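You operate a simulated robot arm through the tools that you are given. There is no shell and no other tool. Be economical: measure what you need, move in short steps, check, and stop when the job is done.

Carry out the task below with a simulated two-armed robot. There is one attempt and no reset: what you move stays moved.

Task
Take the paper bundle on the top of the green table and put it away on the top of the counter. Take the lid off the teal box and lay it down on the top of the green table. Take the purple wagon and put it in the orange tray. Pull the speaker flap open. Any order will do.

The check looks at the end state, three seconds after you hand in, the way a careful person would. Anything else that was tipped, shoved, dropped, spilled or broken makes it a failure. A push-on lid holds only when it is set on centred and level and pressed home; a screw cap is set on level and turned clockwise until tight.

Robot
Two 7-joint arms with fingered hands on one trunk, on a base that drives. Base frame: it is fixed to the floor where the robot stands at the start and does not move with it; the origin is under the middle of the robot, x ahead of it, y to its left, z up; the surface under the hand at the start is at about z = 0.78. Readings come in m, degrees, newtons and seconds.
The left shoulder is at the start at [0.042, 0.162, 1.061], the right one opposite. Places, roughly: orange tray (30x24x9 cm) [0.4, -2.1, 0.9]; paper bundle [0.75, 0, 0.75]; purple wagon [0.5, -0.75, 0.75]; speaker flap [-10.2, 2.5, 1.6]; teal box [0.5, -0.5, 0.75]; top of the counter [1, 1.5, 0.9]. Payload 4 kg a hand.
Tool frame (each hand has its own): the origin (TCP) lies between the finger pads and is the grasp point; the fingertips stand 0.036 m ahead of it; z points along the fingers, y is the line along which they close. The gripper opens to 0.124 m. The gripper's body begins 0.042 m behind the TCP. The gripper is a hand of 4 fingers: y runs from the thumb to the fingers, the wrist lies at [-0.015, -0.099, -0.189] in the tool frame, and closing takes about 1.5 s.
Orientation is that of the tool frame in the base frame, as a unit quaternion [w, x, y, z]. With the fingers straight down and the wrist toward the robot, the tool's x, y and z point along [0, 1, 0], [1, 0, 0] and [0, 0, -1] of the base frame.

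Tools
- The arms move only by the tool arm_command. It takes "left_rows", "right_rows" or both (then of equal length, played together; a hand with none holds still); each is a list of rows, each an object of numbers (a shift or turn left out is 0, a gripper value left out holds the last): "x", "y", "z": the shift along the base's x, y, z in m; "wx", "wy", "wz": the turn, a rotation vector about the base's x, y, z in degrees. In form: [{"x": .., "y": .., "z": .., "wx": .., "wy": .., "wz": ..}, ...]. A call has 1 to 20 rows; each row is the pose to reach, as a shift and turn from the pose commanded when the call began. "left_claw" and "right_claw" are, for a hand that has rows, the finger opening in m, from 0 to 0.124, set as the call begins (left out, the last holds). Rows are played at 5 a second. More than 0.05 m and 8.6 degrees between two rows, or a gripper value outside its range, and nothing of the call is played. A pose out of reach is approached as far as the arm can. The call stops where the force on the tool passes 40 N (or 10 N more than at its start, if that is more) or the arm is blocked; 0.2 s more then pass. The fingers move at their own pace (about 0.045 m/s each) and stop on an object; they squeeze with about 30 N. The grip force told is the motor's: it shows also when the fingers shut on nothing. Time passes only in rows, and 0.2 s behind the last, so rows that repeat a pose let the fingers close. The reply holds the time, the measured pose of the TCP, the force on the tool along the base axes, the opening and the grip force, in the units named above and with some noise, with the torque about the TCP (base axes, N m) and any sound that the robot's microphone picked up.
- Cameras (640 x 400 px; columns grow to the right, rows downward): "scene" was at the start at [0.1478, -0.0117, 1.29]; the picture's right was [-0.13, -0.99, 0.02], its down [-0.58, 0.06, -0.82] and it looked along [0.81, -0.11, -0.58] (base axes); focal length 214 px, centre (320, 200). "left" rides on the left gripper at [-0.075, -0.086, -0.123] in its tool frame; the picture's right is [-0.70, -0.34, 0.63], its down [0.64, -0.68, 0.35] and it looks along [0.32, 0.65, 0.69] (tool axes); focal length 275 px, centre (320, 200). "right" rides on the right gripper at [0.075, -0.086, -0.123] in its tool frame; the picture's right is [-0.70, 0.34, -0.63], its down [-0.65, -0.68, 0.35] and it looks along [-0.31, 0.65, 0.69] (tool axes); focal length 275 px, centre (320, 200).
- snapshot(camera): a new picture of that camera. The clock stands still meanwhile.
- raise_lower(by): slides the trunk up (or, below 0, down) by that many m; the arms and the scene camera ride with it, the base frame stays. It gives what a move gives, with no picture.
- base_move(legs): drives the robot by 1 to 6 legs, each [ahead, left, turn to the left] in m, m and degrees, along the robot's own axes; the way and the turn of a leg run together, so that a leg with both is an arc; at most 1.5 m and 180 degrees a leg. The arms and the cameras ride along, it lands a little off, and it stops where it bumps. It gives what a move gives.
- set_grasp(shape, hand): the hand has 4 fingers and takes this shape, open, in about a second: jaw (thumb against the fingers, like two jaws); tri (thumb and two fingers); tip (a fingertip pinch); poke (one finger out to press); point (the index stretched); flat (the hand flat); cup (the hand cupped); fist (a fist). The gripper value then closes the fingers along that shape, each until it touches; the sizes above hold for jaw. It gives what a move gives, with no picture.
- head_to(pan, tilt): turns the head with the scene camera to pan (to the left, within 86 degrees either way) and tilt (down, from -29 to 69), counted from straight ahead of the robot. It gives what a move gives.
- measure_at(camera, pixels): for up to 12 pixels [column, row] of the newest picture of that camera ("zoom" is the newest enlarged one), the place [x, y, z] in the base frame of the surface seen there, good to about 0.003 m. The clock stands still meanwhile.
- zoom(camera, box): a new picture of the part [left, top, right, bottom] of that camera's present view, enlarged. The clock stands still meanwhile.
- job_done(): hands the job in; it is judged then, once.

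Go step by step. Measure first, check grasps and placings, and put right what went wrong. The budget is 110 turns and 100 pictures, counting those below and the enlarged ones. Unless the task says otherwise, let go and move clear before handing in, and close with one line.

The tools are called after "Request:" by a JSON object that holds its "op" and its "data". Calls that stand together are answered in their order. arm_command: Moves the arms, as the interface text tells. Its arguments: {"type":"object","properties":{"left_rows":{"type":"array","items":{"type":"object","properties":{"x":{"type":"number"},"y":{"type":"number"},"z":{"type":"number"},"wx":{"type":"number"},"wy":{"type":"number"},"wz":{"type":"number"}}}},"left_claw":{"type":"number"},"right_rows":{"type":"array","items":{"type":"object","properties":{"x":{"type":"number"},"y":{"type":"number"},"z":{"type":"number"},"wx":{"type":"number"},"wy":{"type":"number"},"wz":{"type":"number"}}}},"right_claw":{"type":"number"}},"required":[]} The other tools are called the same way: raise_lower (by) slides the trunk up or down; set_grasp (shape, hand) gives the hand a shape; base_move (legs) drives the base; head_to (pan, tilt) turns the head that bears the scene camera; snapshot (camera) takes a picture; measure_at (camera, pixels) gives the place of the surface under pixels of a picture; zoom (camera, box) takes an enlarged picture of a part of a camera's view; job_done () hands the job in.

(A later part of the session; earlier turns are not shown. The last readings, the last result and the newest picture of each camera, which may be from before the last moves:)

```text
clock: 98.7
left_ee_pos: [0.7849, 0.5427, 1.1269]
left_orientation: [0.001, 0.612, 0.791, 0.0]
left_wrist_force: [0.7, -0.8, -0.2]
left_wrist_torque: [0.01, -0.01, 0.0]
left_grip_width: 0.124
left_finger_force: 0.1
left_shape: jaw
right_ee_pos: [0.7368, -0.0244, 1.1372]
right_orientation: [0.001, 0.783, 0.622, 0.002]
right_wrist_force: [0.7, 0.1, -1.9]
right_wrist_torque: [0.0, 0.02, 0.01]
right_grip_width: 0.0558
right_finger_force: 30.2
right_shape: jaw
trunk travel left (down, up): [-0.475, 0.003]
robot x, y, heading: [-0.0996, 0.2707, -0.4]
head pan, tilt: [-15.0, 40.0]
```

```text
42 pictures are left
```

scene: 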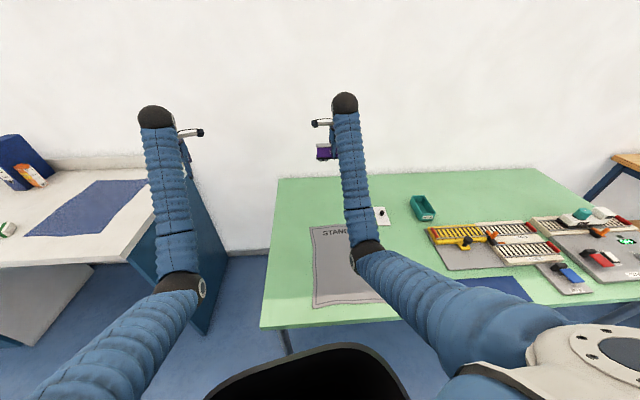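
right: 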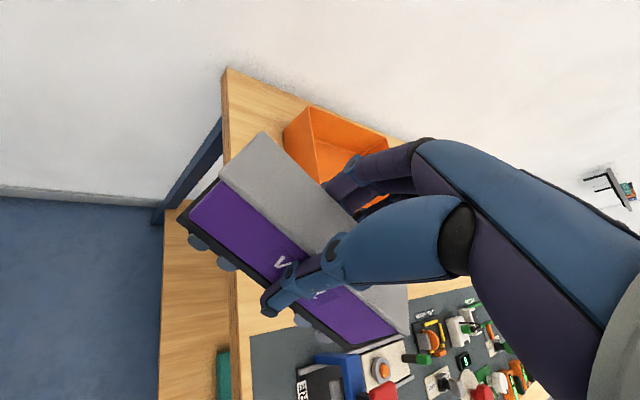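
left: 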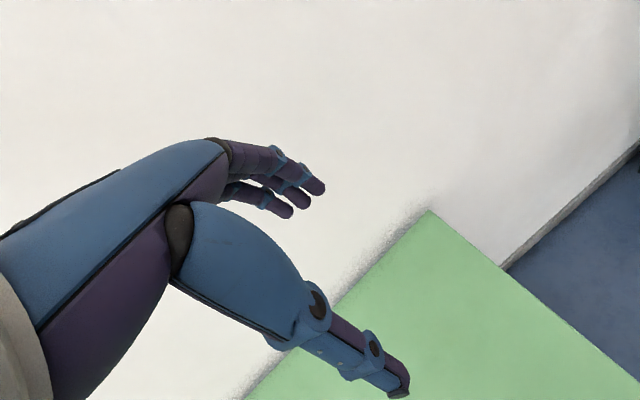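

The spot below is clear. I'll move the wagon forward 4 cm, turn it about +10°, and lower to just above the table.

Request:
{"op": "arm_command", "data": {"right_rows": [{"x": 0.02, "z": -0.03, "wz": 3}, {"x": 0.04, "z": -0.06, "wz": 6}, {"x": 0.04, "z": -0.1, "wz": 9}, {"x": 0.04, "z": -0.14, "wz": 10}, {"x": 0.04, "z": -0.18, "wz": 10}, {"x": 0.04, "z": -0.22, "wz": 10}, {"x": 0.04, "z": -0.26, "wz": 10}, {"x": 0.04, "z": -0.282, "wz": 10}, {"x": 0.04, "z": -0.282, "wz": 10}]}}

Request:
{"op": "zoom", "data": {"camera": "scene", "box": [260, 120, 420, 220]}}

Request:
{"op": "snapshot", "data": {"camera": "right"}}

```text
clock: 100.7
left_ee_pos: [0.7851, 0.5449, 1.127]
left_orientation: [0.001, 0.612, 0.791, 0.001]
left_wrist_force: [0.4, 0.2, -0.1]
left_wrist_torque: [0.0, -0.01, 0.02]
left_grip_width: 0.1239
left_finger_force: 0.0
left_shape: jaw
right_ee_pos: [0.7767, -0.0256, 0.857]
right_orientation: [0.001, 0.726, 0.688, 0.002]
right_wrist_force: [-0.4, -0.1, -1.6]
right_wrist_torque: [-0.03, -0.05, -0.01]
right_grip_width: 0.0557
right_finger_force: 30.2
right_shape: jaw
trunk travel left (down, up): [-0.475, 0.003]
robot x, y, heading: [-0.1016, 0.2735, -0.6]
head pan, tilt: [-15.0, 40.0]
```

```text
4.00 times, centred on (340, 170) of scene
```

zoom: 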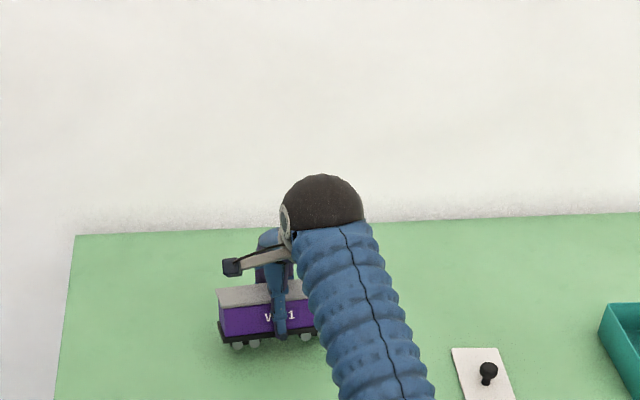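

```text
40 pictures are left
```

right: 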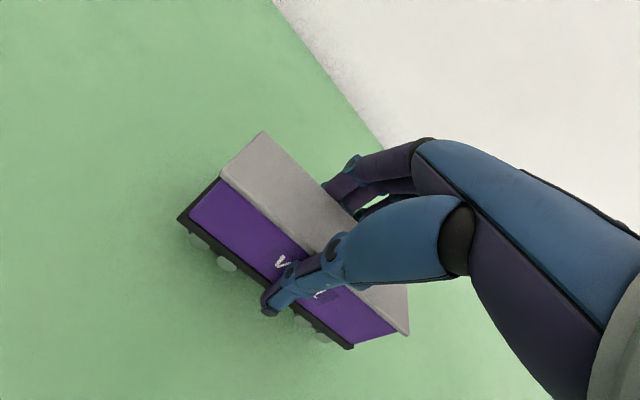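

Request:
{"op": "arm_command", "data": {"right_rows": [{"z": -0.004}, {"z": -0.007}, {"z": -0.01}, {"z": -0.012}, {"z": -0.012}]}}

```text
clock: 101.9
left_ee_pos: [0.7838, 0.5435, 1.1277]
left_orientation: [0.002, 0.612, 0.791, 0.0]
left_wrist_force: [-0.2, -0.1, -0.5]
left_wrist_torque: [0.03, -0.03, 0.0]
left_grip_width: 0.1235
left_finger_force: 0.1
left_shape: jaw
right_ee_pos: [0.7761, -0.0241, 0.8458]
right_orientation: [0.002, 0.725, 0.688, 0.003]
right_wrist_force: [-0.4, -1.0, 10.8]
right_wrist_torque: [-0.06, -0.27, -0.04]
right_grip_width: 0.0559
right_finger_force: 29.8
right_shape: jaw
trunk travel left (down, up): [-0.475, 0.003]
robot x, y, heading: [-0.103, 0.2664, -0.6]
head pan, tilt: [-15.0, 40.0]
```

Wheels touch (10.8 N at TCP 0.846). I'll release and lift straight up.

Request:
{"op": "arm_command", "data": {"right_rows": [{"z": 0.002}, {"z": 0.002}, {"z": 0.002}, {"z": 0.002}, {"z": 0.002}, {"z": 0.002}, {"z": 0.002}, {"z": 0.002}, {"z": 0.04}, {"z": 0.08}, {"z": 0.12}, {"z": 0.16}, {"z": 0.2}, {"z": 0.24}, {"z": 0.28}, {"z": 0.32}], "right_claw": 0.124}}

Request:
{"op": "snapshot", "data": {"camera": "right"}}

```text
clock: 105.3
left_ee_pos: [0.7853, 0.5437, 1.127]
left_orientation: [0.001, 0.611, 0.791, 0.0]
left_wrist_force: [-0.1, -0.1, 0.7]
left_wrist_torque: [0.0, 0.0, 0.01]
left_grip_width: 0.1238
left_finger_force: 0.1
left_shape: jaw
right_ee_pos: [0.7747, -0.022, 1.1655]
right_orientation: [0.001, 0.726, 0.688, 0.001]
right_wrist_force: [-1.0, 0.3, 0.0]
right_wrist_torque: [-0.01, 0.0, 0.0]
right_grip_width: 0.1236
right_finger_force: 0.1
right_shape: jaw
trunk travel left (down, up): [-0.475, 0.003]
robot x, y, heading: [-0.1051, 0.2724, -0.6]
head pan, tilt: [-15.0, 40.0]
```

```text
39 pictures are left
```

right: 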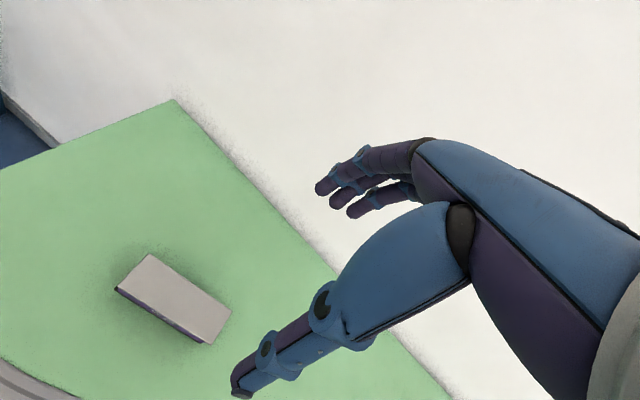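

The wagon stands on the table. I'll tuck the right hand to the side and high, then drive right 0.59 m so the left hand is over the wagon.

Request:
{"op": "arm_command", "data": {"right_rows": [{"x": -0.036, "y": -0.025, "z": 0.016}, {"x": -0.072, "y": -0.05, "z": 0.032}, {"x": -0.108, "y": -0.075, "z": 0.048}, {"x": -0.144, "y": -0.1, "z": 0.064}, {"x": -0.18, "y": -0.125, "z": 0.08}, {"x": -0.216, "y": -0.15, "z": 0.096}, {"x": -0.252, "y": -0.175, "z": 0.112}, {"x": -0.288, "y": -0.2, "z": 0.128}, {"x": -0.324, "y": -0.225, "z": 0.144}, {"x": -0.36, "y": -0.25, "z": 0.16}, {"x": -0.396, "y": -0.275, "z": 0.176}, {"x": -0.43, "y": -0.3, "z": 0.19}]}}

Request:
{"op": "base_move", "data": {"legs": [[0, -0.59, 0.6]]}}

Request:
{"op": "snapshot", "data": {"camera": "left"}}

Request:
{"op": "head_to", "data": {"pan": 5, "tilt": 40}}

Request:
{"op": "snapshot", "data": {"camera": "scene"}}

```text
clock: 107.9
left_ee_pos: [0.7839, 0.544, 1.1283]
left_orientation: [0.001, 0.61, 0.792, 0.002]
left_wrist_force: [0.2, 0.2, -0.1]
left_wrist_torque: [0.02, 0.01, 0.01]
left_grip_width: 0.1238
left_finger_force: 0.1
left_shape: jaw
right_ee_pos: [0.346, -0.3248, 1.351]
right_orientation: [0.001, 0.725, 0.689, 0.002]
right_wrist_force: [0.4, -1.1, -0.5]
right_wrist_torque: [0.04, 0.02, 0.0]
right_grip_width: 0.1237
right_finger_force: 0.1
right_shape: jaw
trunk travel left (down, up): [-0.475, 0.003]
robot x, y, heading: [-0.1037, 0.2707, -0.3]
head pan, tilt: [-15.0, 40.0]
```

```text
clock: 111.2
left_ee_pos: [0.7795, -0.0428, 1.1271]
left_orientation: [0.0, 0.61, 0.792, 0.0]
left_wrist_force: [0.2, -0.9, 0.8]
left_wrist_torque: [0.01, -0.01, -0.03]
left_grip_width: 0.1238
left_finger_force: 0.0
left_shape: jaw
right_ee_pos: [0.3453, -0.9117, 1.3505]
right_orientation: [0.0, 0.725, 0.689, 0.001]
right_wrist_force: [0.5, -0.3, 0.0]
right_wrist_torque: [0.02, 0.02, 0.0]
right_grip_width: 0.1236
right_finger_force: 0.0
right_shape: jaw
trunk travel left (down, up): [-0.475, 0.003]
robot x, y, heading: [-0.1049, -0.3146, -0.3]
head pan, tilt: [-15.0, 40.0]
```

```text
38 pictures are left
```

left: 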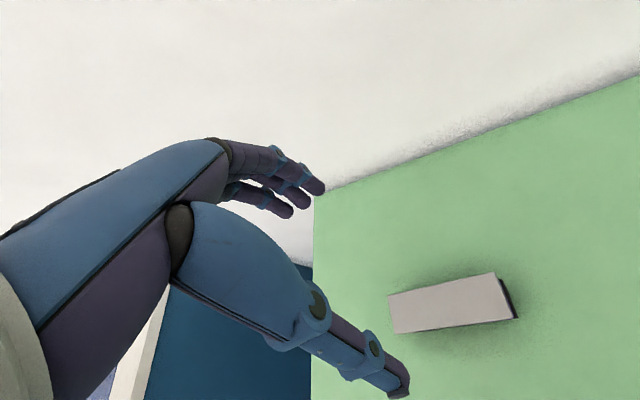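

```text
clock: 112.0
left_ee_pos: [0.7805, -0.0433, 1.1264]
left_orientation: [0.001, 0.61, 0.792, 0.001]
left_wrist_force: [0.1, 0.1, -0.5]
left_wrist_torque: [0.01, -0.02, 0.02]
left_grip_width: 0.1238
left_finger_force: 0.0
left_shape: jaw
right_ee_pos: [0.3443, -0.9119, 1.3519]
right_orientation: [-0.001, 0.725, 0.689, 0.001]
right_wrist_force: [-0.4, -0.1, -0.7]
right_wrist_torque: [0.02, 0.0, -0.01]
right_grip_width: 0.124
right_finger_force: 0.0
right_shape: jaw
trunk travel left (down, up): [-0.475, 0.003]
robot x, y, heading: [-0.1078, -0.3181, -0.2]
head pan, tilt: [5.0, 40.0]
```

```text
37 pictures are left
```

scene: 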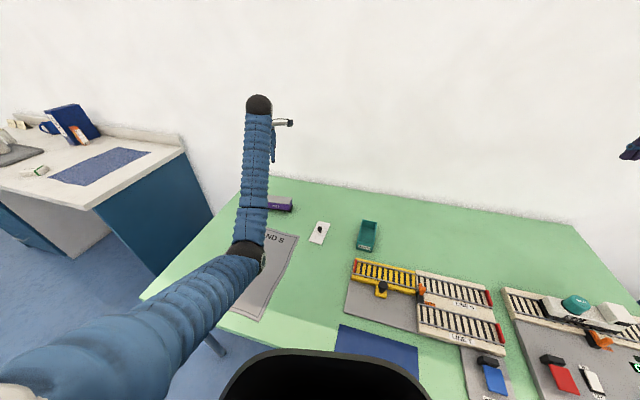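

Request:
{"op": "measure_at", "data": {"camera": "left", "pixels": [[390, 300], [495, 276], [512, 314], [398, 330], [450, 305], [505, 300]]}}

```text
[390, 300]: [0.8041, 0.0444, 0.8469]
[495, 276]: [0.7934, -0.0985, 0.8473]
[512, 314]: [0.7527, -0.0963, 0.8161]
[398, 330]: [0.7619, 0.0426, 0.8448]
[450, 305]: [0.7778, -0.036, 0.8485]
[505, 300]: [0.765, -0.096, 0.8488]
```

The wagon roof centre is (0.777, -0.027), yaw about -3.5°, top 0.848. I'll align the left hand (wz -18.3°) and lower to z 0.93.

Request:
{"op": "arm_command", "data": {"left_rows": [{"x": -0.001, "y": 0.005, "z": -0.02, "wz": -6}, {"x": -0.002, "y": 0.01, "z": -0.06, "wz": -12}, {"x": -0.003, "y": 0.016, "z": -0.1, "wz": -18.3}, {"x": -0.003, "y": 0.016, "z": -0.14, "wz": -18.3}, {"x": -0.003, "y": 0.016, "z": -0.18, "wz": -18.3}, {"x": -0.003, "y": 0.016, "z": -0.196, "wz": -18.3}, {"x": -0.003, "y": 0.016, "z": -0.196, "wz": -18.3}]}}

Request:
{"op": "snapshot", "data": {"camera": "left"}}

```text
clock: 113.7
left_ee_pos: [0.7768, -0.028, 0.9297]
left_orientation: [0.001, 0.729, 0.685, 0.0]
left_wrist_force: [-0.2, 0.7, 0.2]
left_wrist_torque: [-0.02, 0.01, 0.01]
left_grip_width: 0.1238
left_finger_force: 0.0
left_shape: jaw
right_ee_pos: [0.3444, -0.9126, 1.3507]
right_orientation: [0.0, 0.725, 0.689, 0.001]
right_wrist_force: [-0.3, 0.2, -0.1]
right_wrist_torque: [-0.03, -0.04, 0.03]
right_grip_width: 0.1235
right_finger_force: 0.0
right_shape: jaw
trunk travel left (down, up): [-0.475, 0.003]
robot x, y, heading: [-0.1087, -0.314, -0.5]
head pan, tilt: [5.0, 40.0]
```

```text
36 pictures are left
```

left: 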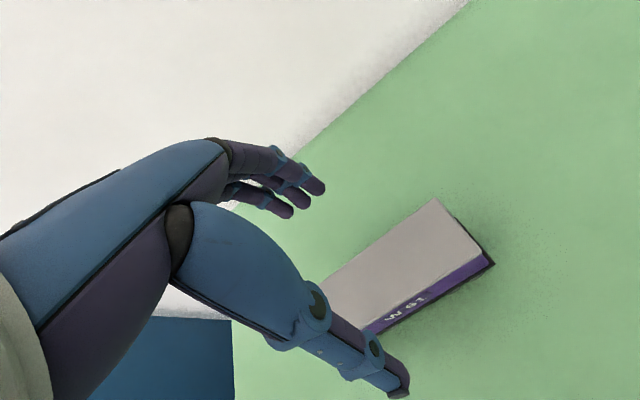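

Aligned with the wagon. I'll descend to 0.846, close, and lift.

Request:
{"op": "arm_command", "data": {"left_rows": [{"z": -0.04}, {"z": -0.07}, {"z": -0.084}, {"z": -0.084}]}}

Request:
{"op": "arm_command", "data": {"left_rows": [{"z": 0}, {"z": 0}, {"z": 0}, {"z": 0}, {"z": 0}, {"z": 0}, {"z": 0}, {"z": 0}, {"z": 0.02}, {"z": 0.05}, {"z": 0.09}, {"z": 0.13}, {"z": 0.17}, {"z": 0.21}, {"z": 0.25}, {"z": 0.29}], "left_claw": 0.02}}

Request:
{"op": "snapshot", "data": {"camera": "left"}}

```text
clock: 114.7
left_ee_pos: [0.7783, -0.0267, 0.8475]
left_orientation: [0.0, 0.728, 0.685, 0.001]
left_wrist_force: [0.4, 0.5, 0.1]
left_wrist_torque: [0.01, -0.02, 0.01]
left_grip_width: 0.1239
left_finger_force: 0.1
left_shape: jaw
right_ee_pos: [0.3449, -0.9128, 1.3509]
right_orientation: [0.0, 0.724, 0.69, 0.001]
right_wrist_force: [-0.2, 0.2, -0.1]
right_wrist_torque: [0.0, -0.02, 0.02]
right_grip_width: 0.1236
right_finger_force: 0.1
right_shape: jaw
trunk travel left (down, up): [-0.475, 0.003]
robot x, y, heading: [-0.1051, -0.3192, -0.1]
head pan, tilt: [5.0, 40.0]
```

```text
clock: 118.0
left_ee_pos: [0.7769, -0.0284, 1.138]
left_orientation: [0.001, 0.728, 0.685, 0.001]
left_wrist_force: [0.8, -0.5, -2.9]
left_wrist_torque: [0.02, 0.0, 0.02]
left_grip_width: 0.0564
left_finger_force: 29.8
left_shape: jaw
right_ee_pos: [0.3449, -0.9117, 1.3506]
right_orientation: [0.001, 0.725, 0.689, 0.002]
right_wrist_force: [-0.4, 0.3, 1.5]
right_wrist_torque: [-0.02, 0.01, -0.02]
right_grip_width: 0.1236
right_finger_force: 0.1
right_shape: jaw
trunk travel left (down, up): [-0.475, 0.003]
robot x, y, heading: [-0.1065, -0.3163, -0.3]
head pan, tilt: [5.0, 40.0]
```

```text
35 pictures are left
```

left: 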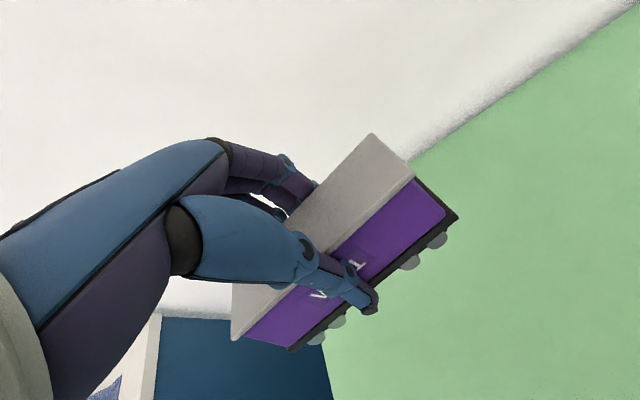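

The left hand holds the wagon. I'll raise it a little, then drive back, right, and turn -66° to stand off the bench corner.

Request:
{"op": "arm_command", "data": {"left_rows": [{"z": 0.04}, {"z": 0.07}, {"z": 0.07}]}}

Request:
{"op": "base_move", "data": {"legs": [[-0.5, 0, 0], [0, -1.13, 0], [0, 0, -66]]}}

Request:
{"op": "head_to", "data": {"pan": 15, "tilt": 45}}

Request:
{"op": "snapshot", "data": {"camera": "scene"}}

```text
clock: 118.8
left_ee_pos: [0.7777, -0.0278, 1.2067]
left_orientation: [-0.001, 0.728, 0.685, 0.001]
left_wrist_force: [0.1, 0.0, -1.8]
left_wrist_torque: [-0.01, 0.0, 0.02]
left_grip_width: 0.0564
left_finger_force: 30.0
left_shape: jaw
right_ee_pos: [0.3453, -0.9117, 1.3518]
right_orientation: [0.0, 0.725, 0.689, 0.001]
right_wrist_force: [-0.4, 0.1, -0.1]
right_wrist_torque: [-0.03, 0.03, 0.0]
right_grip_width: 0.1237
right_finger_force: 0.0
right_shape: jaw
trunk travel left (down, up): [-0.475, 0.003]
robot x, y, heading: [-0.1084, -0.3184, -0.2]
head pan, tilt: [5.0, 40.0]
```

```text
clock: 130.0
left_ee_pos: [-0.0036, -2.1414, 1.2066]
left_orientation: [0.001, 0.985, 0.171, 0.001]
left_wrist_force: [-0.2, -0.7, -1.5]
left_wrist_torque: [0.0, -0.01, -0.03]
left_grip_width: 0.0552
left_finger_force: 30.2
left_shape: jaw
right_ee_pos: [-0.9855, -2.091, 1.3518]
right_orientation: [0.0, 0.984, 0.176, 0.0]
right_wrist_force: [0.5, -0.4, 0.5]
right_wrist_torque: [0.0, 0.02, 0.0]
right_grip_width: 0.1238
right_finger_force: 0.1
right_shape: jaw
trunk travel left (down, up): [-0.475, 0.003]
robot x, y, heading: [-0.613, -1.442, -67.2]
head pan, tilt: [5.0, 40.0]
```

```text
clock: 130.8
left_ee_pos: [-0.0038, -2.1411, 1.207]
left_orientation: [0.001, 0.985, 0.171, 0.001]
left_wrist_force: [0.3, 0.0, -2.2]
left_wrist_torque: [-0.02, 0.01, 0.04]
left_grip_width: 0.0557
left_finger_force: 30.0
left_shape: jaw
right_ee_pos: [-0.986, -2.0897, 1.3524]
right_orientation: [0.001, 0.984, 0.176, 0.002]
right_wrist_force: [0.2, 0.6, -0.1]
right_wrist_torque: [-0.02, -0.02, 0.01]
right_grip_width: 0.1237
right_finger_force: 0.0
right_shape: jaw
trunk travel left (down, up): [-0.475, 0.003]
robot x, y, heading: [-0.6172, -1.4423, -67.1]
head pan, tilt: [15.0, 45.0]
```

```text
34 pictures are left
```

scene: 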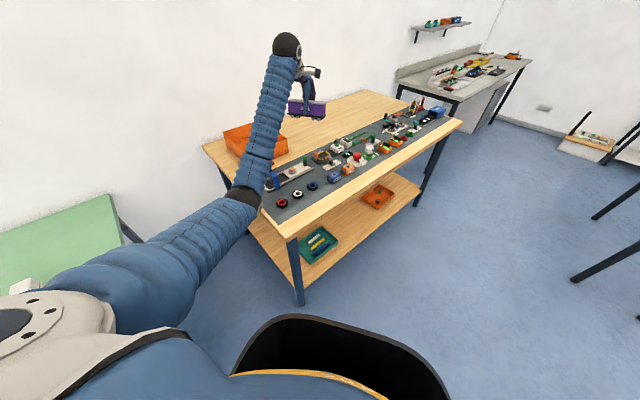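

The view is clear. I'll slide in toward the tray: robot to about (-0.27, -1.46), bringing the wagon over the tray.

Request:
{"op": "base_move", "data": {"legs": [[0.151, 0.311, 0]]}}

Request:
{"op": "snapshot", "data": {"camera": "scene"}}

Request:
{"op": "snapshot", "data": {"camera": "left"}}

```text
clock: 133.0
left_ee_pos: [0.3462, -2.1567, 1.2059]
left_orientation: [0.001, 0.985, 0.174, -0.001]
left_wrist_force: [0.7, 0.9, -0.9]
left_wrist_torque: [0.02, 0.02, 0.04]
left_grip_width: 0.0555
left_finger_force: 30.9
left_shape: jaw
right_ee_pos: [-0.6354, -2.114, 1.3515]
right_orientation: [0.0, 0.984, 0.18, 0.001]
right_wrist_force: [-0.2, 0.4, 0.1]
right_wrist_torque: [0.0, 0.02, 0.0]
right_grip_width: 0.1237
right_finger_force: 0.0
right_shape: jaw
trunk travel left (down, up): [-0.475, 0.003]
robot x, y, heading: [-0.2715, -1.46, -66.8]
head pan, tilt: [15.0, 45.0]
```

```text
33 pictures are left
```

scene: 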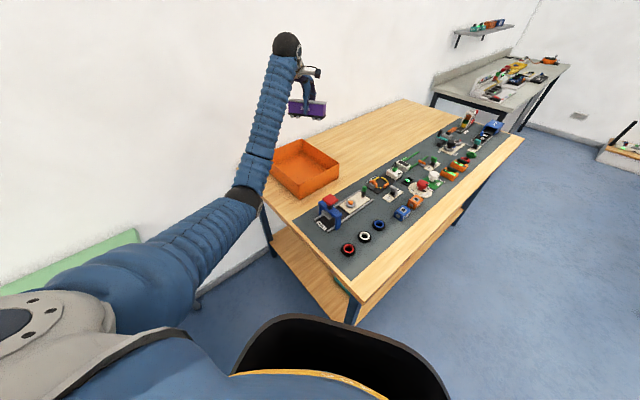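

```text
32 pictures are left
```

left: 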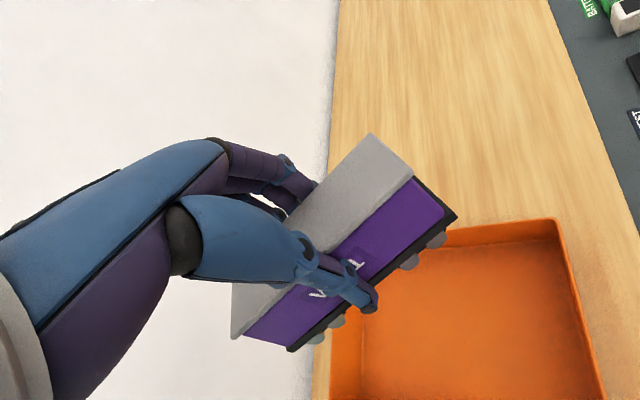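

The tray is in full view at (306,168). I'll zoom in and measure its rim and floor.

Request:
{"op": "zoom", "data": {"camera": "scene", "box": [250, 120, 350, 210]}}

Request:
{"op": "measure_at", "data": {"camera": "scene", "pixels": [[300, 141], [338, 161], [304, 182], [275, 160], [305, 162], [318, 165], [297, 168], [304, 196], [335, 178]]}}

```text
4.44 times, centred on (300, 165) of scene
```

zoom: 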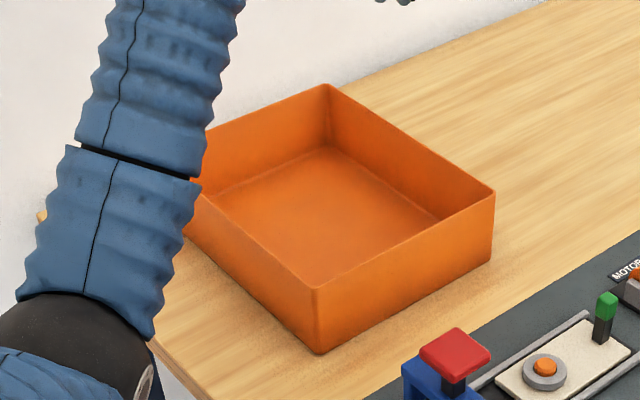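

```text
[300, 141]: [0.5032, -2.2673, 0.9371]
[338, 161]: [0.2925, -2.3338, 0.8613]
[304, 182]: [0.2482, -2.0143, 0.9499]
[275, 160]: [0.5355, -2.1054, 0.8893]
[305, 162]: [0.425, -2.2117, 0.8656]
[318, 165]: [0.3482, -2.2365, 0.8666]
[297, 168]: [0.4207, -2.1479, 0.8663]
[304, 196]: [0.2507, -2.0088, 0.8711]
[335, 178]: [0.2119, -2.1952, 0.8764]
```

Tray centre is about (0.376, -2.140) with the floor at 0.866. I'll shift there and lower the wagon to just above the floor.

Request:
{"op": "arm_command", "data": {"left_rows": [{"x": 0.015, "y": 0.008, "z": -0.02}, {"x": 0.03, "y": 0.017, "z": -0.05}, {"x": 0.03, "y": 0.017, "z": -0.09}, {"x": 0.03, "y": 0.017, "z": -0.13}, {"x": 0.03, "y": 0.017, "z": -0.16}, {"x": 0.03, "y": 0.017, "z": -0.16}]}}

Request:
{"op": "snapshot", "data": {"camera": "left"}}

Request:
{"op": "snapshot", "data": {"camera": "scene"}}

```text
clock: 134.4
left_ee_pos: [0.3754, -2.1404, 1.046]
left_orientation: [0.002, 0.985, 0.175, 0.001]
left_wrist_force: [-0.8, -0.5, -1.9]
left_wrist_torque: [0.04, 0.01, 0.02]
left_grip_width: 0.0554
left_finger_force: 29.8
left_shape: jaw
right_ee_pos: [-0.6366, -2.1139, 1.3519]
right_orientation: [0.001, 0.984, 0.179, 0.001]
right_wrist_force: [-0.5, -0.4, -0.5]
right_wrist_torque: [-0.01, 0.0, 0.01]
right_grip_width: 0.1238
right_finger_force: 0.1
right_shape: jaw
trunk travel left (down, up): [-0.475, 0.003]
robot x, y, heading: [-0.2695, -1.4592, -66.8]
head pan, tilt: [15.0, 45.0]
```

```text
30 pictures are left
```

left: 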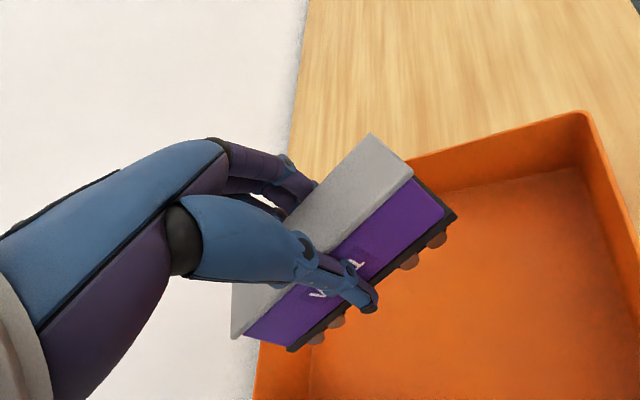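

```text
29 pictures are left
```

scene: 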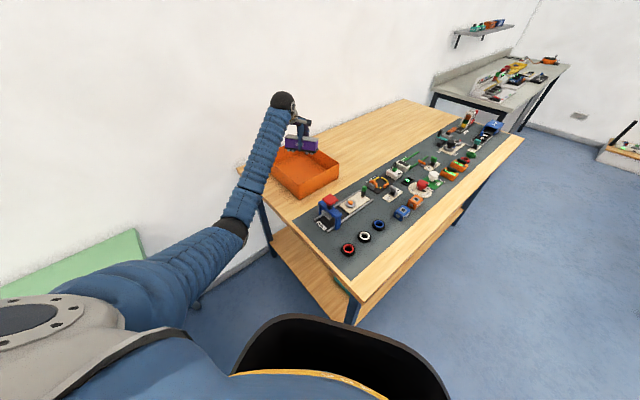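

Descending further to 0.946, with the wheels about 1 cm above the floor.

Request:
{"op": "arm_command", "data": {"left_rows": [{"z": -0.035}, {"z": -0.07}, {"z": -0.1}, {"z": -0.1}]}}

Request:
{"op": "zoom", "data": {"camera": "scene", "box": [240, 90, 360, 215]}}

Request:
{"op": "snapshot", "data": {"camera": "left"}}

```text
clock: 135.4
left_ee_pos: [0.3755, -2.1382, 0.9473]
left_orientation: [0.001, 0.985, 0.175, 0.001]
left_wrist_force: [-0.1, 0.0, -1.8]
left_wrist_torque: [0.0, 0.03, 0.0]
left_grip_width: 0.0555
left_finger_force: 30.5
left_shape: jaw
right_ee_pos: [-0.6354, -2.1126, 1.3513]
right_orientation: [0.001, 0.984, 0.179, 0.002]
right_wrist_force: [-1.0, -0.2, -0.4]
right_wrist_torque: [0.0, 0.02, 0.0]
right_grip_width: 0.1237
right_finger_force: 0.1
right_shape: jaw
trunk travel left (down, up): [-0.475, 0.003]
robot x, y, heading: [-0.2745, -1.4595, -67.0]
head pan, tilt: [15.0, 45.0]
```

```text
3.20 times, centred on (300, 152) of scene
```

zoom: 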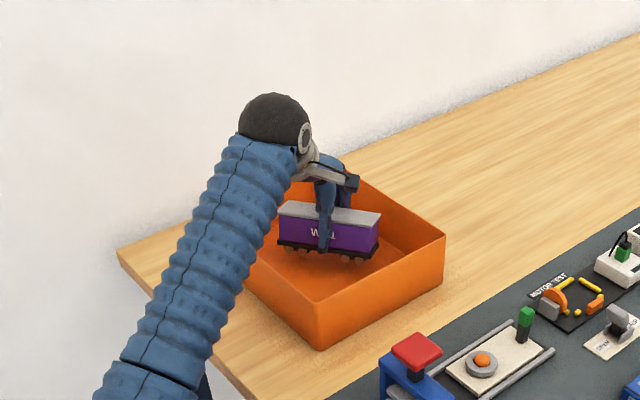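

```text
27 pictures are left
```

left: 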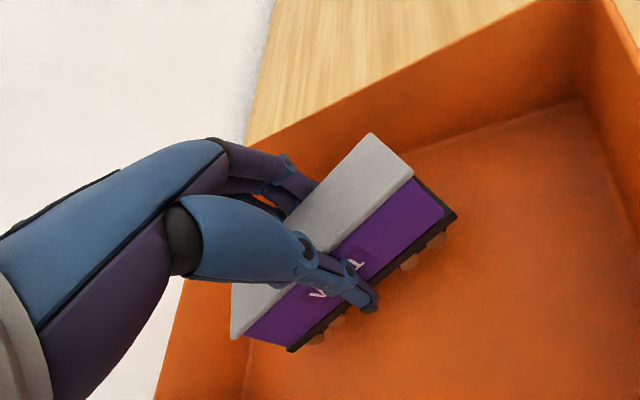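

The wagon is inside but close to the far wall. I'll shift it 2.5 cm toward the middle and creep down to contact.

Request:
{"op": "arm_command", "data": {"left_rows": [{"x": -0.005, "y": 0.012}, {"x": -0.009, "y": 0.023}, {"x": -0.009, "y": 0.023, "z": -0.004}, {"x": -0.009, "y": 0.023, "z": -0.008}, {"x": -0.009, "y": 0.023, "z": -0.011}, {"x": -0.009, "y": 0.023, "z": -0.014}, {"x": -0.009, "y": 0.023, "z": -0.014}]}}

```text
clock: 137.0
left_ee_pos: [0.367, -2.116, 0.932]
left_orientation: [0.002, 0.985, 0.174, -0.001]
left_wrist_force: [0.4, 0.1, -1.8]
left_wrist_torque: [-0.02, 0.01, 0.03]
left_grip_width: 0.0557
left_finger_force: 29.9
left_shape: jaw
right_ee_pos: [-0.6368, -2.1124, 1.3509]
right_orientation: [0.001, 0.984, 0.18, 0.001]
right_wrist_force: [0.1, 0.4, 0.0]
right_wrist_torque: [0.05, -0.02, -0.02]
right_grip_width: 0.1237
right_finger_force: 0.0
right_shape: jaw
trunk travel left (down, up): [-0.475, 0.003]
robot x, y, heading: [-0.2707, -1.4623, -67.0]
head pan, tilt: [15.0, 45.0]
```

Request:
{"op": "arm_command", "data": {"left_rows": [{"z": -0.002}, {"z": -0.004}, {"z": -0.006}, {"z": -0.006}]}}

```text
clock: 138.0
left_ee_pos: [0.3663, -2.1162, 0.929]
left_orientation: [0.003, 0.985, 0.175, 0.001]
left_wrist_force: [2.0, 1.5, 20.2]
left_wrist_torque: [-0.45, -0.19, 0.02]
left_grip_width: 0.056
left_finger_force: 30.1
left_shape: jaw
right_ee_pos: [-0.6376, -2.113, 1.3514]
right_orientation: [0.001, 0.984, 0.18, 0.001]
right_wrist_force: [0.7, -0.7, -0.2]
right_wrist_torque: [0.01, 0.0, -0.03]
right_grip_width: 0.1238
right_finger_force: 0.1
right_shape: jaw
trunk travel left (down, up): [-0.475, 0.003]
robot x, y, heading: [-0.2691, -1.4583, -66.4]
head pan, tilt: [15.0, 45.0]
```

Contact with the tray floor. I'll ease up 3 mm, open to 0.10, and lift out.

Request:
{"op": "arm_command", "data": {"left_rows": [{"z": 0.004}, {"z": 0.004}, {"z": 0.004}, {"z": 0.004}, {"z": 0.004}, {"z": 0.004}, {"z": 0.004}, {"z": 0.03}, {"z": 0.07}, {"z": 0.11}, {"z": 0.15}, {"z": 0.19}, {"z": 0.23}, {"z": 0.27}], "left_claw": 0.095}}

Request:
{"op": "zoom", "data": {"camera": "scene", "box": [240, 90, 360, 215]}}

```text
clock: 141.0
left_ee_pos: [0.366, -2.116, 1.1977]
left_orientation: [0.001, 0.985, 0.175, 0.0]
left_wrist_force: [0.6, 0.5, -0.2]
left_wrist_torque: [-0.02, 0.0, -0.02]
left_grip_width: 0.0948
left_finger_force: 0.0
left_shape: jaw
right_ee_pos: [-0.6376, -2.1124, 1.3513]
right_orientation: [0.001, 0.984, 0.179, 0.001]
right_wrist_force: [0.0, 0.4, 0.4]
right_wrist_torque: [0.03, 0.01, -0.02]
right_grip_width: 0.1237
right_finger_force: 0.1
right_shape: jaw
trunk travel left (down, up): [-0.475, 0.003]
robot x, y, heading: [-0.2747, -1.4592, -66.6]
head pan, tilt: [15.0, 45.0]
```

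```text
3.20 times, centred on (300, 152) of scene
```

zoom: 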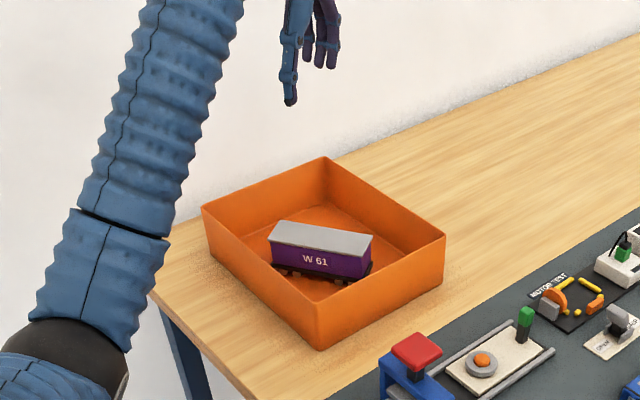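

The wagon stands upright in the tray. Now I'll back away from the bench and look toward the speaker flap (about 10 m away at -x).

Request:
{"op": "base_move", "data": {"legs": [[-0.25, -0.42, 0], [-0.5, 0, 0]]}}

Request:
{"op": "head_to", "data": {"pan": -80, "tilt": 15}}

Request:
{"op": "snapshot", "data": {"camera": "scene"}}

```text
clock: 146.4
left_ee_pos: [-0.3123, -1.5995, 1.1983]
left_orientation: [0.002, 0.985, 0.174, 0.0]
left_wrist_force: [0.8, 0.2, -0.2]
left_wrist_torque: [-0.02, -0.02, 0.02]
left_grip_width: 0.0949
left_finger_force: 0.0
left_shape: jaw
right_ee_pos: [-1.3148, -1.598, 1.3514]
right_orientation: [0.002, 0.984, 0.179, 0.001]
right_wrist_force: [0.0, 0.9, -0.1]
right_wrist_torque: [0.0, 0.0, 0.01]
right_grip_width: 0.1236
right_finger_force: 0.0
right_shape: jaw
trunk travel left (down, up): [-0.475, 0.003]
robot x, y, heading: [-0.9543, -0.9471, -66.9]
head pan, tilt: [15.0, 45.0]
```

```text
clock: 148.1
left_ee_pos: [-0.3113, -1.6005, 1.1979]
left_orientation: [0.001, 0.985, 0.175, 0.0]
left_wrist_force: [0.7, -0.2, -0.3]
left_wrist_torque: [0.02, 0.0, 0.02]
left_grip_width: 0.0952
left_finger_force: 0.1
left_shape: jaw
right_ee_pos: [-1.3147, -1.5979, 1.3516]
right_orientation: [0.0, 0.984, 0.18, 0.001]
right_wrist_force: [0.8, 0.6, -0.1]
right_wrist_torque: [-0.03, 0.03, 0.0]
right_grip_width: 0.124
right_finger_force: 0.1
right_shape: jaw
trunk travel left (down, up): [-0.475, 0.003]
robot x, y, heading: [-0.9515, -0.9469, -66.7]
head pan, tilt: [-80.0, 15.0]
```

```text
25 pictures are left
```

scene: 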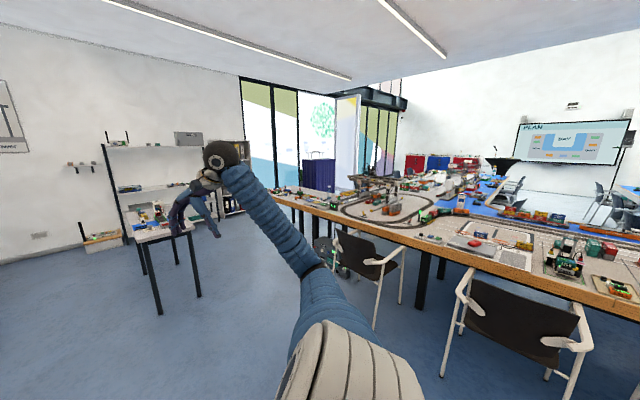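

I see a big train table with chairs ahead. I'll measure some of its points to plan a route.

Request:
{"op": "measure_at", "data": {"camera": "scene", "pixels": [[630, 320], [450, 255], [300, 205], [560, 345], [375, 265], [500, 215], [420, 175], [490, 165], [570, 140], [632, 190], [600, 215], [625, 145]]}}

Request:
{"op": "base_move", "data": {"legs": [[0, 0, -133]]}}

Request:
{"op": "head_to", "data": {"pan": 0, "tilt": 15}}

Request:
{"op": "snapshot", "data": {"camera": "scene"}}

```text
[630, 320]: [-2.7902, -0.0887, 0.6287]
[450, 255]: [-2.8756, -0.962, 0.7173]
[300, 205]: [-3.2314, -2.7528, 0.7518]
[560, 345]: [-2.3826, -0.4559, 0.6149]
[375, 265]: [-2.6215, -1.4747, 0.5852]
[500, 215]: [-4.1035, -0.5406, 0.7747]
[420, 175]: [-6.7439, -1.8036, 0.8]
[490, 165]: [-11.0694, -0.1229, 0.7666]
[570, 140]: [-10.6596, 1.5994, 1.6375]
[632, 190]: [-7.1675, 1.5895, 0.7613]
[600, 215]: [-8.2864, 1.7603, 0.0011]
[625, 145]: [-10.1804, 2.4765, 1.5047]
```

```text
clock: 154.1
left_ee_pos: [-1.8668, -0.934, 1.198]
left_orientation: [0.0, -0.538, 0.843, 0.0]
left_wrist_force: [0.4, 1.4, -0.3]
left_wrist_torque: [-0.04, -0.04, 0.02]
left_grip_width: 0.095
left_finger_force: 0.0
left_shape: jaw
right_ee_pos: [-1.1551, -0.2261, 1.351]
right_orientation: [-0.001, -0.543, 0.84, 0.0]
right_wrist_force: [0.4, 0.1, -0.7]
right_wrist_torque: [0.03, 0.0, 0.02]
right_grip_width: 0.1238
right_finger_force: 0.1
right_shape: jaw
trunk travel left (down, up): [-0.475, 0.003]
robot x, y, heading: [-0.9475, -0.9483, 158.3]
head pan, tilt: [-80.0, 15.0]
```

```text
clock: 155.6
left_ee_pos: [-1.8663, -0.9349, 1.1977]
left_orientation: [0.0, -0.538, 0.843, 0.0]
left_wrist_force: [1.0, -0.1, -1.2]
left_wrist_torque: [-0.01, 0.0, 0.02]
left_grip_width: 0.095
left_finger_force: 0.1
left_shape: jaw
right_ee_pos: [-1.1555, -0.2273, 1.3519]
right_orientation: [-0.001, -0.543, 0.84, 0.001]
right_wrist_force: [-0.5, 0.0, 0.3]
right_wrist_torque: [0.0, -0.02, -0.06]
right_grip_width: 0.124
right_finger_force: 0.1
right_shape: jaw
trunk travel left (down, up): [-0.475, 0.003]
robot x, y, heading: [-0.9529, -0.9406, 158.3]
head pan, tilt: [0.0, 15.0]
```

```text
24 pictures are left
```

scene: 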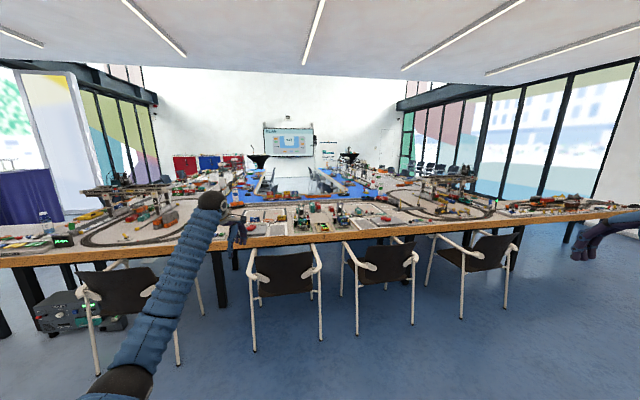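

The train table forms a U. I'll zoom on the far region and measure the table's extents to find a way round.

Request:
{"op": "zoom", "data": {"camera": "scene", "box": [230, 110, 480, 220]}}

Request:
{"op": "measure_at", "data": {"camera": "scene", "pixels": [[600, 220], [632, 206], [480, 186], [440, 165], [420, 176], [345, 165], [10, 265], [55, 195], [595, 190], [530, 195], [395, 165], [575, 235]]}}

```text
2.56 times, centred on (355, 165) of scene
```

zoom: 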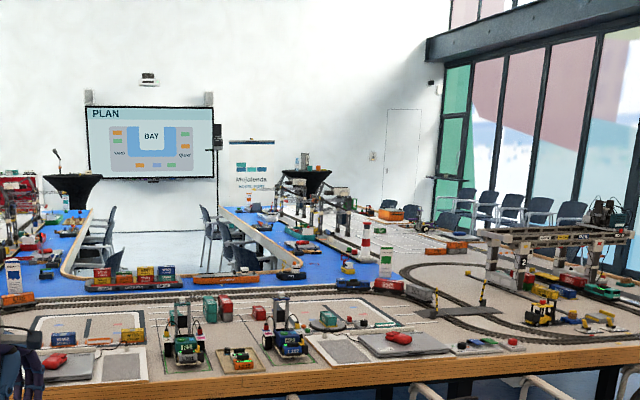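

```text
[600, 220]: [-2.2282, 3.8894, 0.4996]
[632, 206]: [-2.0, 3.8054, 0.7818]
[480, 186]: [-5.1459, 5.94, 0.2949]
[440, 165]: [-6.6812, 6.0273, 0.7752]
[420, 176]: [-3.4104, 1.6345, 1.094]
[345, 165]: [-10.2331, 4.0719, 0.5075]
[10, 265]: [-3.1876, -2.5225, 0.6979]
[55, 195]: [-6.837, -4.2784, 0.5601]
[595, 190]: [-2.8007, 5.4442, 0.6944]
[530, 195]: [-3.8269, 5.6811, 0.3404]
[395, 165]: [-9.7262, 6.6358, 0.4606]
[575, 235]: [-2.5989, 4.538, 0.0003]
```

The speaker is by the screen at about (-10.2, 2.5, 1.5). There's a passage on the right (+y) side, past the "cargo yard" shelf near (0, 3.3). I'll turn to face +y, drive up and look.

Request:
{"op": "base_move", "data": {"legs": [[0, 0, -68.3], [1.45, 0.35, 0], [1.45, 0, 0]]}}

Request:
{"op": "head_to", "data": {"pan": 15, "tilt": 20}}

Request:
{"op": "snapshot", "data": {"camera": "scene"}}

```text
clock: 172.7
left_ee_pos: [-1.6432, 2.7952, 1.1988]
left_orientation: [0.0, 0.026, 1.0, 0.0]
left_wrist_force: [0.1, -0.6, 1.1]
left_wrist_torque: [0.0, 0.0, 0.0]
left_grip_width: 0.0951
left_finger_force: 0.0
left_shape: jaw
right_ee_pos: [-0.7227, 2.397, 1.3517]
right_orientation: [-0.001, 0.022, 1.0, 0.001]
right_wrist_force: [0.1, -0.1, 0.0]
right_wrist_torque: [-0.04, -0.01, -0.06]
right_grip_width: 0.1239
right_finger_force: 0.1
right_shape: jaw
trunk travel left (down, up): [-0.475, 0.003]
robot x, y, heading: [-1.3139, 1.9417, 90.2]
head pan, tilt: [0.0, 15.0]
```

```text
clock: 173.5
left_ee_pos: [-1.6423, 2.7942, 1.1977]
left_orientation: [0.0, 0.026, 1.0, 0.0]
left_wrist_force: [0.8, 0.1, 0.1]
left_wrist_torque: [-0.04, 0.0, 0.03]
left_grip_width: 0.0948
left_finger_force: 0.1
left_shape: jaw
right_ee_pos: [-0.7222, 2.3955, 1.3519]
right_orientation: [-0.001, 0.021, 1.0, 0.001]
right_wrist_force: [-0.3, -0.2, 0.2]
right_wrist_torque: [0.03, 0.03, -0.03]
right_grip_width: 0.1237
right_finger_force: 0.0
right_shape: jaw
trunk travel left (down, up): [-0.475, 0.003]
robot x, y, heading: [-1.3165, 1.9384, 90.2]
head pan, tilt: [15.0, 20.0]
```

```text
22 pictures are left
```

scene: 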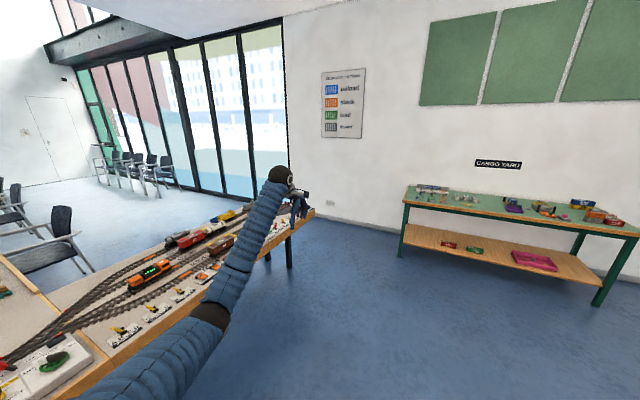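

Request:
{"op": "measure_at", "data": {"camera": "scene", "pixels": [[314, 214], [285, 262], [398, 252], [405, 190], [340, 222], [300, 212], [180, 185], [135, 185], [60, 270], [100, 250], [240, 200], [60, 190]]}}

```text
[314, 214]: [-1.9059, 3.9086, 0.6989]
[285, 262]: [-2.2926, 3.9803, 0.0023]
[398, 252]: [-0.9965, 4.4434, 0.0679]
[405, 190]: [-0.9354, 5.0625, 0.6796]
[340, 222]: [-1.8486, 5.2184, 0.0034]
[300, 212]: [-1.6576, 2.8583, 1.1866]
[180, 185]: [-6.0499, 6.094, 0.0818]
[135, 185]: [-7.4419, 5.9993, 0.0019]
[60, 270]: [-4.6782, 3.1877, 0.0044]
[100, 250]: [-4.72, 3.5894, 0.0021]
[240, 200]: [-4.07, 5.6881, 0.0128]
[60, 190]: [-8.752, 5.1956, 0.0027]
```

The table's end is at (-1.9, 3.95) and the wall is about 1.25 m beyond; the passage runs along heading 168°. I'll bring the right hand in front, then drive through.

Request:
{"op": "arm_command", "data": {"right_rows": [{"x": -0.027, "y": 0.035, "z": -0.012}, {"x": -0.053, "y": 0.07, "z": -0.025}, {"x": -0.08, "y": 0.105, "z": -0.037}, {"x": -0.107, "y": 0.14, "z": -0.05}, {"x": -0.133, "y": 0.175, "z": -0.062}, {"x": -0.16, "y": 0.21, "z": -0.075}, {"x": -0.187, "y": 0.245, "z": -0.088}, {"x": -0.213, "y": 0.28, "z": -0.1}, {"x": -0.24, "y": 0.315, "z": -0.112}, {"x": -0.267, "y": 0.35, "z": -0.125}, {"x": -0.3, "y": 0.39, "z": -0.13}]}}

Request:
{"op": "base_move", "data": {"legs": [[1.45, 0.3, 0], [0, 0, 78], [0, -0.85, 0], [0.41, -0.25, 0]]}}

Request:
{"op": "head_to", "data": {"pan": 5, "tilt": 22}}

Request:
{"op": "snapshot", "data": {"camera": "scene"}}

```text
refused: row 11 steps farther than a row can; nothing moved
```

```text
clock: 189.8
left_ee_pos: [-2.4954, 4.2425, 1.1957]
left_orientation: [0.004, -0.606, 0.795, 0.006]
left_wrist_force: [0.9, -0.4, -0.3]
left_wrist_torque: [-0.04, 0.0, 0.02]
left_grip_width: 0.095
left_finger_force: 0.1
left_shape: jaw
right_ee_pos: [-1.9091, 5.0566, 1.358]
right_orientation: [0.001, -0.609, 0.793, 0.002]
right_wrist_force: [-0.9, 0.1, -1.2]
right_wrist_torque: [-0.03, -0.06, 0.02]
right_grip_width: 0.1237
right_finger_force: 0.1
right_shape: jaw
trunk travel left (down, up): [-0.475, 0.003]
robot x, y, heading: [-1.5905, 4.3978, 167.6]
head pan, tilt: [15.0, 20.0]
stopped in leg 4: the robot was blocked; the commanded pose is now the measured one
```

```text
clock: 190.5
left_ee_pos: [-2.4926, 4.2398, 1.198]
left_orientation: [0.003, -0.608, 0.794, 0.007]
left_wrist_force: [-0.7, 0.2, -0.2]
left_wrist_torque: [0.02, 0.01, -0.01]
left_grip_width: 0.0946
left_finger_force: 0.0
left_shape: jaw
right_ee_pos: [-1.9088, 5.0551, 1.358]
right_orientation: [0.0, -0.611, 0.792, 0.003]
right_wrist_force: [0.6, -0.2, 0.7]
right_wrist_torque: [0.03, -0.03, 0.0]
right_grip_width: 0.124
right_finger_force: 0.0
right_shape: jaw
trunk travel left (down, up): [-0.475, 0.003]
robot x, y, heading: [-1.5892, 4.4, 167.9]
head pan, tilt: [5.0, 22.0]
```

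```text
21 pictures are left
```

scene: 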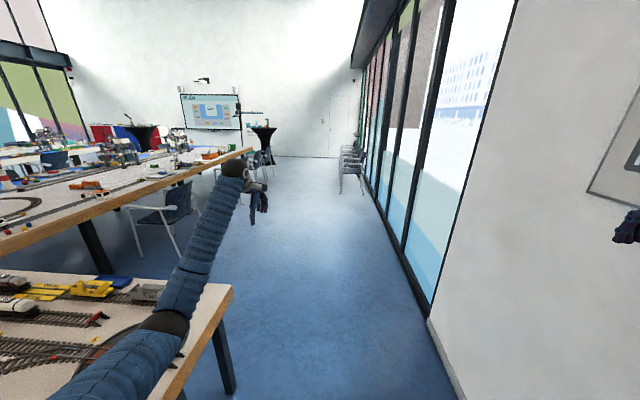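

The right hand touched the wall because my arm move had been refused. I'll step away 0.1 m to the left and bring the hand in front now.

Request:
{"op": "base_move", "data": {"legs": [[0, 0.08, 0]]}}

Request:
{"op": "arm_command", "data": {"right_rows": [{"x": -0.037, "y": -0.017, "z": -0.011}, {"x": -0.074, "y": -0.034, "z": -0.023}, {"x": -0.11, "y": -0.052, "z": -0.034}, {"x": -0.147, "y": -0.069, "z": -0.046}, {"x": -0.184, "y": -0.086, "z": -0.058}, {"x": -0.221, "y": -0.104, "z": -0.069}, {"x": -0.257, "y": -0.121, "z": -0.08}, {"x": -0.294, "y": -0.138, "z": -0.092}, {"x": -0.331, "y": -0.156, "z": -0.103}, {"x": -0.368, "y": -0.173, "z": -0.115}, {"x": -0.405, "y": -0.19, "z": -0.126}, {"x": -0.441, "y": -0.208, "z": -0.138}, {"x": -0.478, "y": -0.225, "z": -0.15}]}}

Request:
{"op": "measure_at", "data": {"camera": "scene", "pixels": [[232, 290], [233, 390], [430, 320], [250, 150], [200, 250], [265, 160], [345, 190], [240, 110], [243, 118], [330, 155], [265, 135]]}}

```text
clock: 191.6
left_ee_pos: [-2.5117, 4.1777, 1.1988]
left_orientation: [-0.002, -0.609, 0.793, 0.002]
left_wrist_force: [0.3, 0.1, -0.1]
left_wrist_torque: [0.05, 0.04, -0.01]
left_grip_width: 0.095
left_finger_force: 0.0
left_shape: jaw
right_ee_pos: [-1.9294, 4.997, 1.3488]
right_orientation: [-0.003, -0.612, 0.791, -0.002]
right_wrist_force: [-0.6, 0.7, 0.3]
right_wrist_torque: [0.04, 0.0, 0.0]
right_grip_width: 0.1239
right_finger_force: 0.1
right_shape: jaw
trunk travel left (down, up): [-0.475, 0.003]
robot x, y, heading: [-1.607, 4.3216, 167.9]
head pan, tilt: [5.0, 22.0]
```

```text
clock: 194.4
left_ee_pos: [-2.5126, 4.1786, 1.1976]
left_orientation: [-0.001, -0.609, 0.793, 0.001]
left_wrist_force: [-0.4, -0.4, 0.3]
left_wrist_torque: [0.0, -0.03, 0.0]
left_grip_width: 0.095
left_finger_force: 0.0
left_shape: jaw
right_ee_pos: [-2.4092, 4.7744, 1.1962]
right_orientation: [-0.003, -0.612, 0.791, -0.002]
right_wrist_force: [0.7, -0.3, 0.0]
right_wrist_torque: [0.02, -0.05, 0.0]
right_grip_width: 0.1239
right_finger_force: 0.0
right_shape: jaw
trunk travel left (down, up): [-0.475, 0.003]
robot x, y, heading: [-1.6035, 4.3221, 167.9]
head pan, tilt: [5.0, 22.0]
```

```text
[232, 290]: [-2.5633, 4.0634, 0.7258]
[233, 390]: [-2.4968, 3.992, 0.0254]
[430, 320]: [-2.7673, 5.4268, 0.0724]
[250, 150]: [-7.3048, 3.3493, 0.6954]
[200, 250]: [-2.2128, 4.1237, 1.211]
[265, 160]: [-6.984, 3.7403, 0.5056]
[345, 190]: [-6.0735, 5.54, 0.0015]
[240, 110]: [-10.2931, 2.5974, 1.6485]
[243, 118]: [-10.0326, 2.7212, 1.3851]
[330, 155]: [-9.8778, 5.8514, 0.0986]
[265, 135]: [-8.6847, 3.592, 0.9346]
```

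The corridor between the table end (y≈4.06) and window wall is clear. I'll centre and drive through along heading 168°.

Request:
{"op": "base_move", "data": {"legs": [[0, -0.15, 0], [1.4, 0, 0], [1.4, 0.4, 0], [1.4, 0.4, 0]]}}

Request:
{"op": "head_to", "data": {"pan": 15, "tilt": 15}}

Request:
{"op": "snapshot", "data": {"camera": "scene"}}

```text
clock: 216.1
left_ee_pos: [-6.7641, 4.4381, 1.1999]
left_orientation: [-0.001, -0.609, 0.793, 0.001]
left_wrist_force: [0.4, 0.5, -0.3]
left_wrist_torque: [0.03, 0.01, 0.02]
left_grip_width: 0.095
left_finger_force: 0.1
left_shape: jaw
right_ee_pos: [-6.6612, 5.0347, 1.1969]
right_orientation: [-0.004, -0.613, 0.79, -0.003]
right_wrist_force: [0.3, 0.2, 0.8]
right_wrist_torque: [-0.01, -0.04, 0.01]
right_grip_width: 0.1237
right_finger_force: 0.1
right_shape: jaw
trunk travel left (down, up): [-0.475, 0.003]
robot x, y, heading: [-5.8585, 4.5869, 168.1]
head pan, tilt: [5.0, 22.0]
```

```text
clock: 216.8
left_ee_pos: [-6.7644, 4.4387, 1.1982]
left_orientation: [-0.001, -0.609, 0.793, 0.002]
left_wrist_force: [0.9, -0.1, 1.0]
left_wrist_torque: [0.01, 0.0, -0.02]
left_grip_width: 0.0948
left_finger_force: 0.0
left_shape: jaw
right_ee_pos: [-6.6629, 5.0351, 1.197]
right_orientation: [-0.004, -0.612, 0.791, -0.002]
right_wrist_force: [0.2, 0.9, 0.2]
right_wrist_torque: [-0.03, -0.01, -0.03]
right_grip_width: 0.124
right_finger_force: 0.1
right_shape: jaw
trunk travel left (down, up): [-0.475, 0.003]
robot x, y, heading: [-5.8596, 4.5847, 168.0]
head pan, tilt: [15.0, 15.0]
```

```text
20 pictures are left
```

scene: 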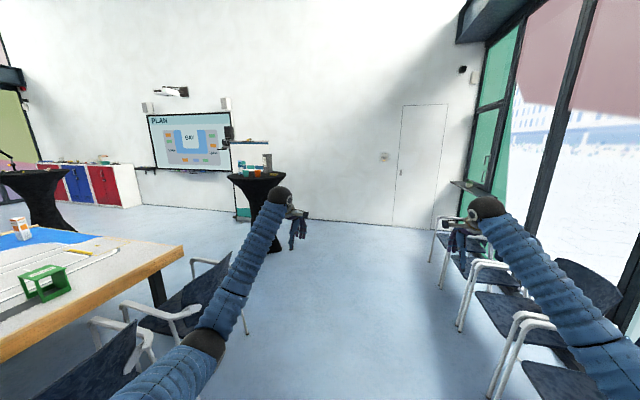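

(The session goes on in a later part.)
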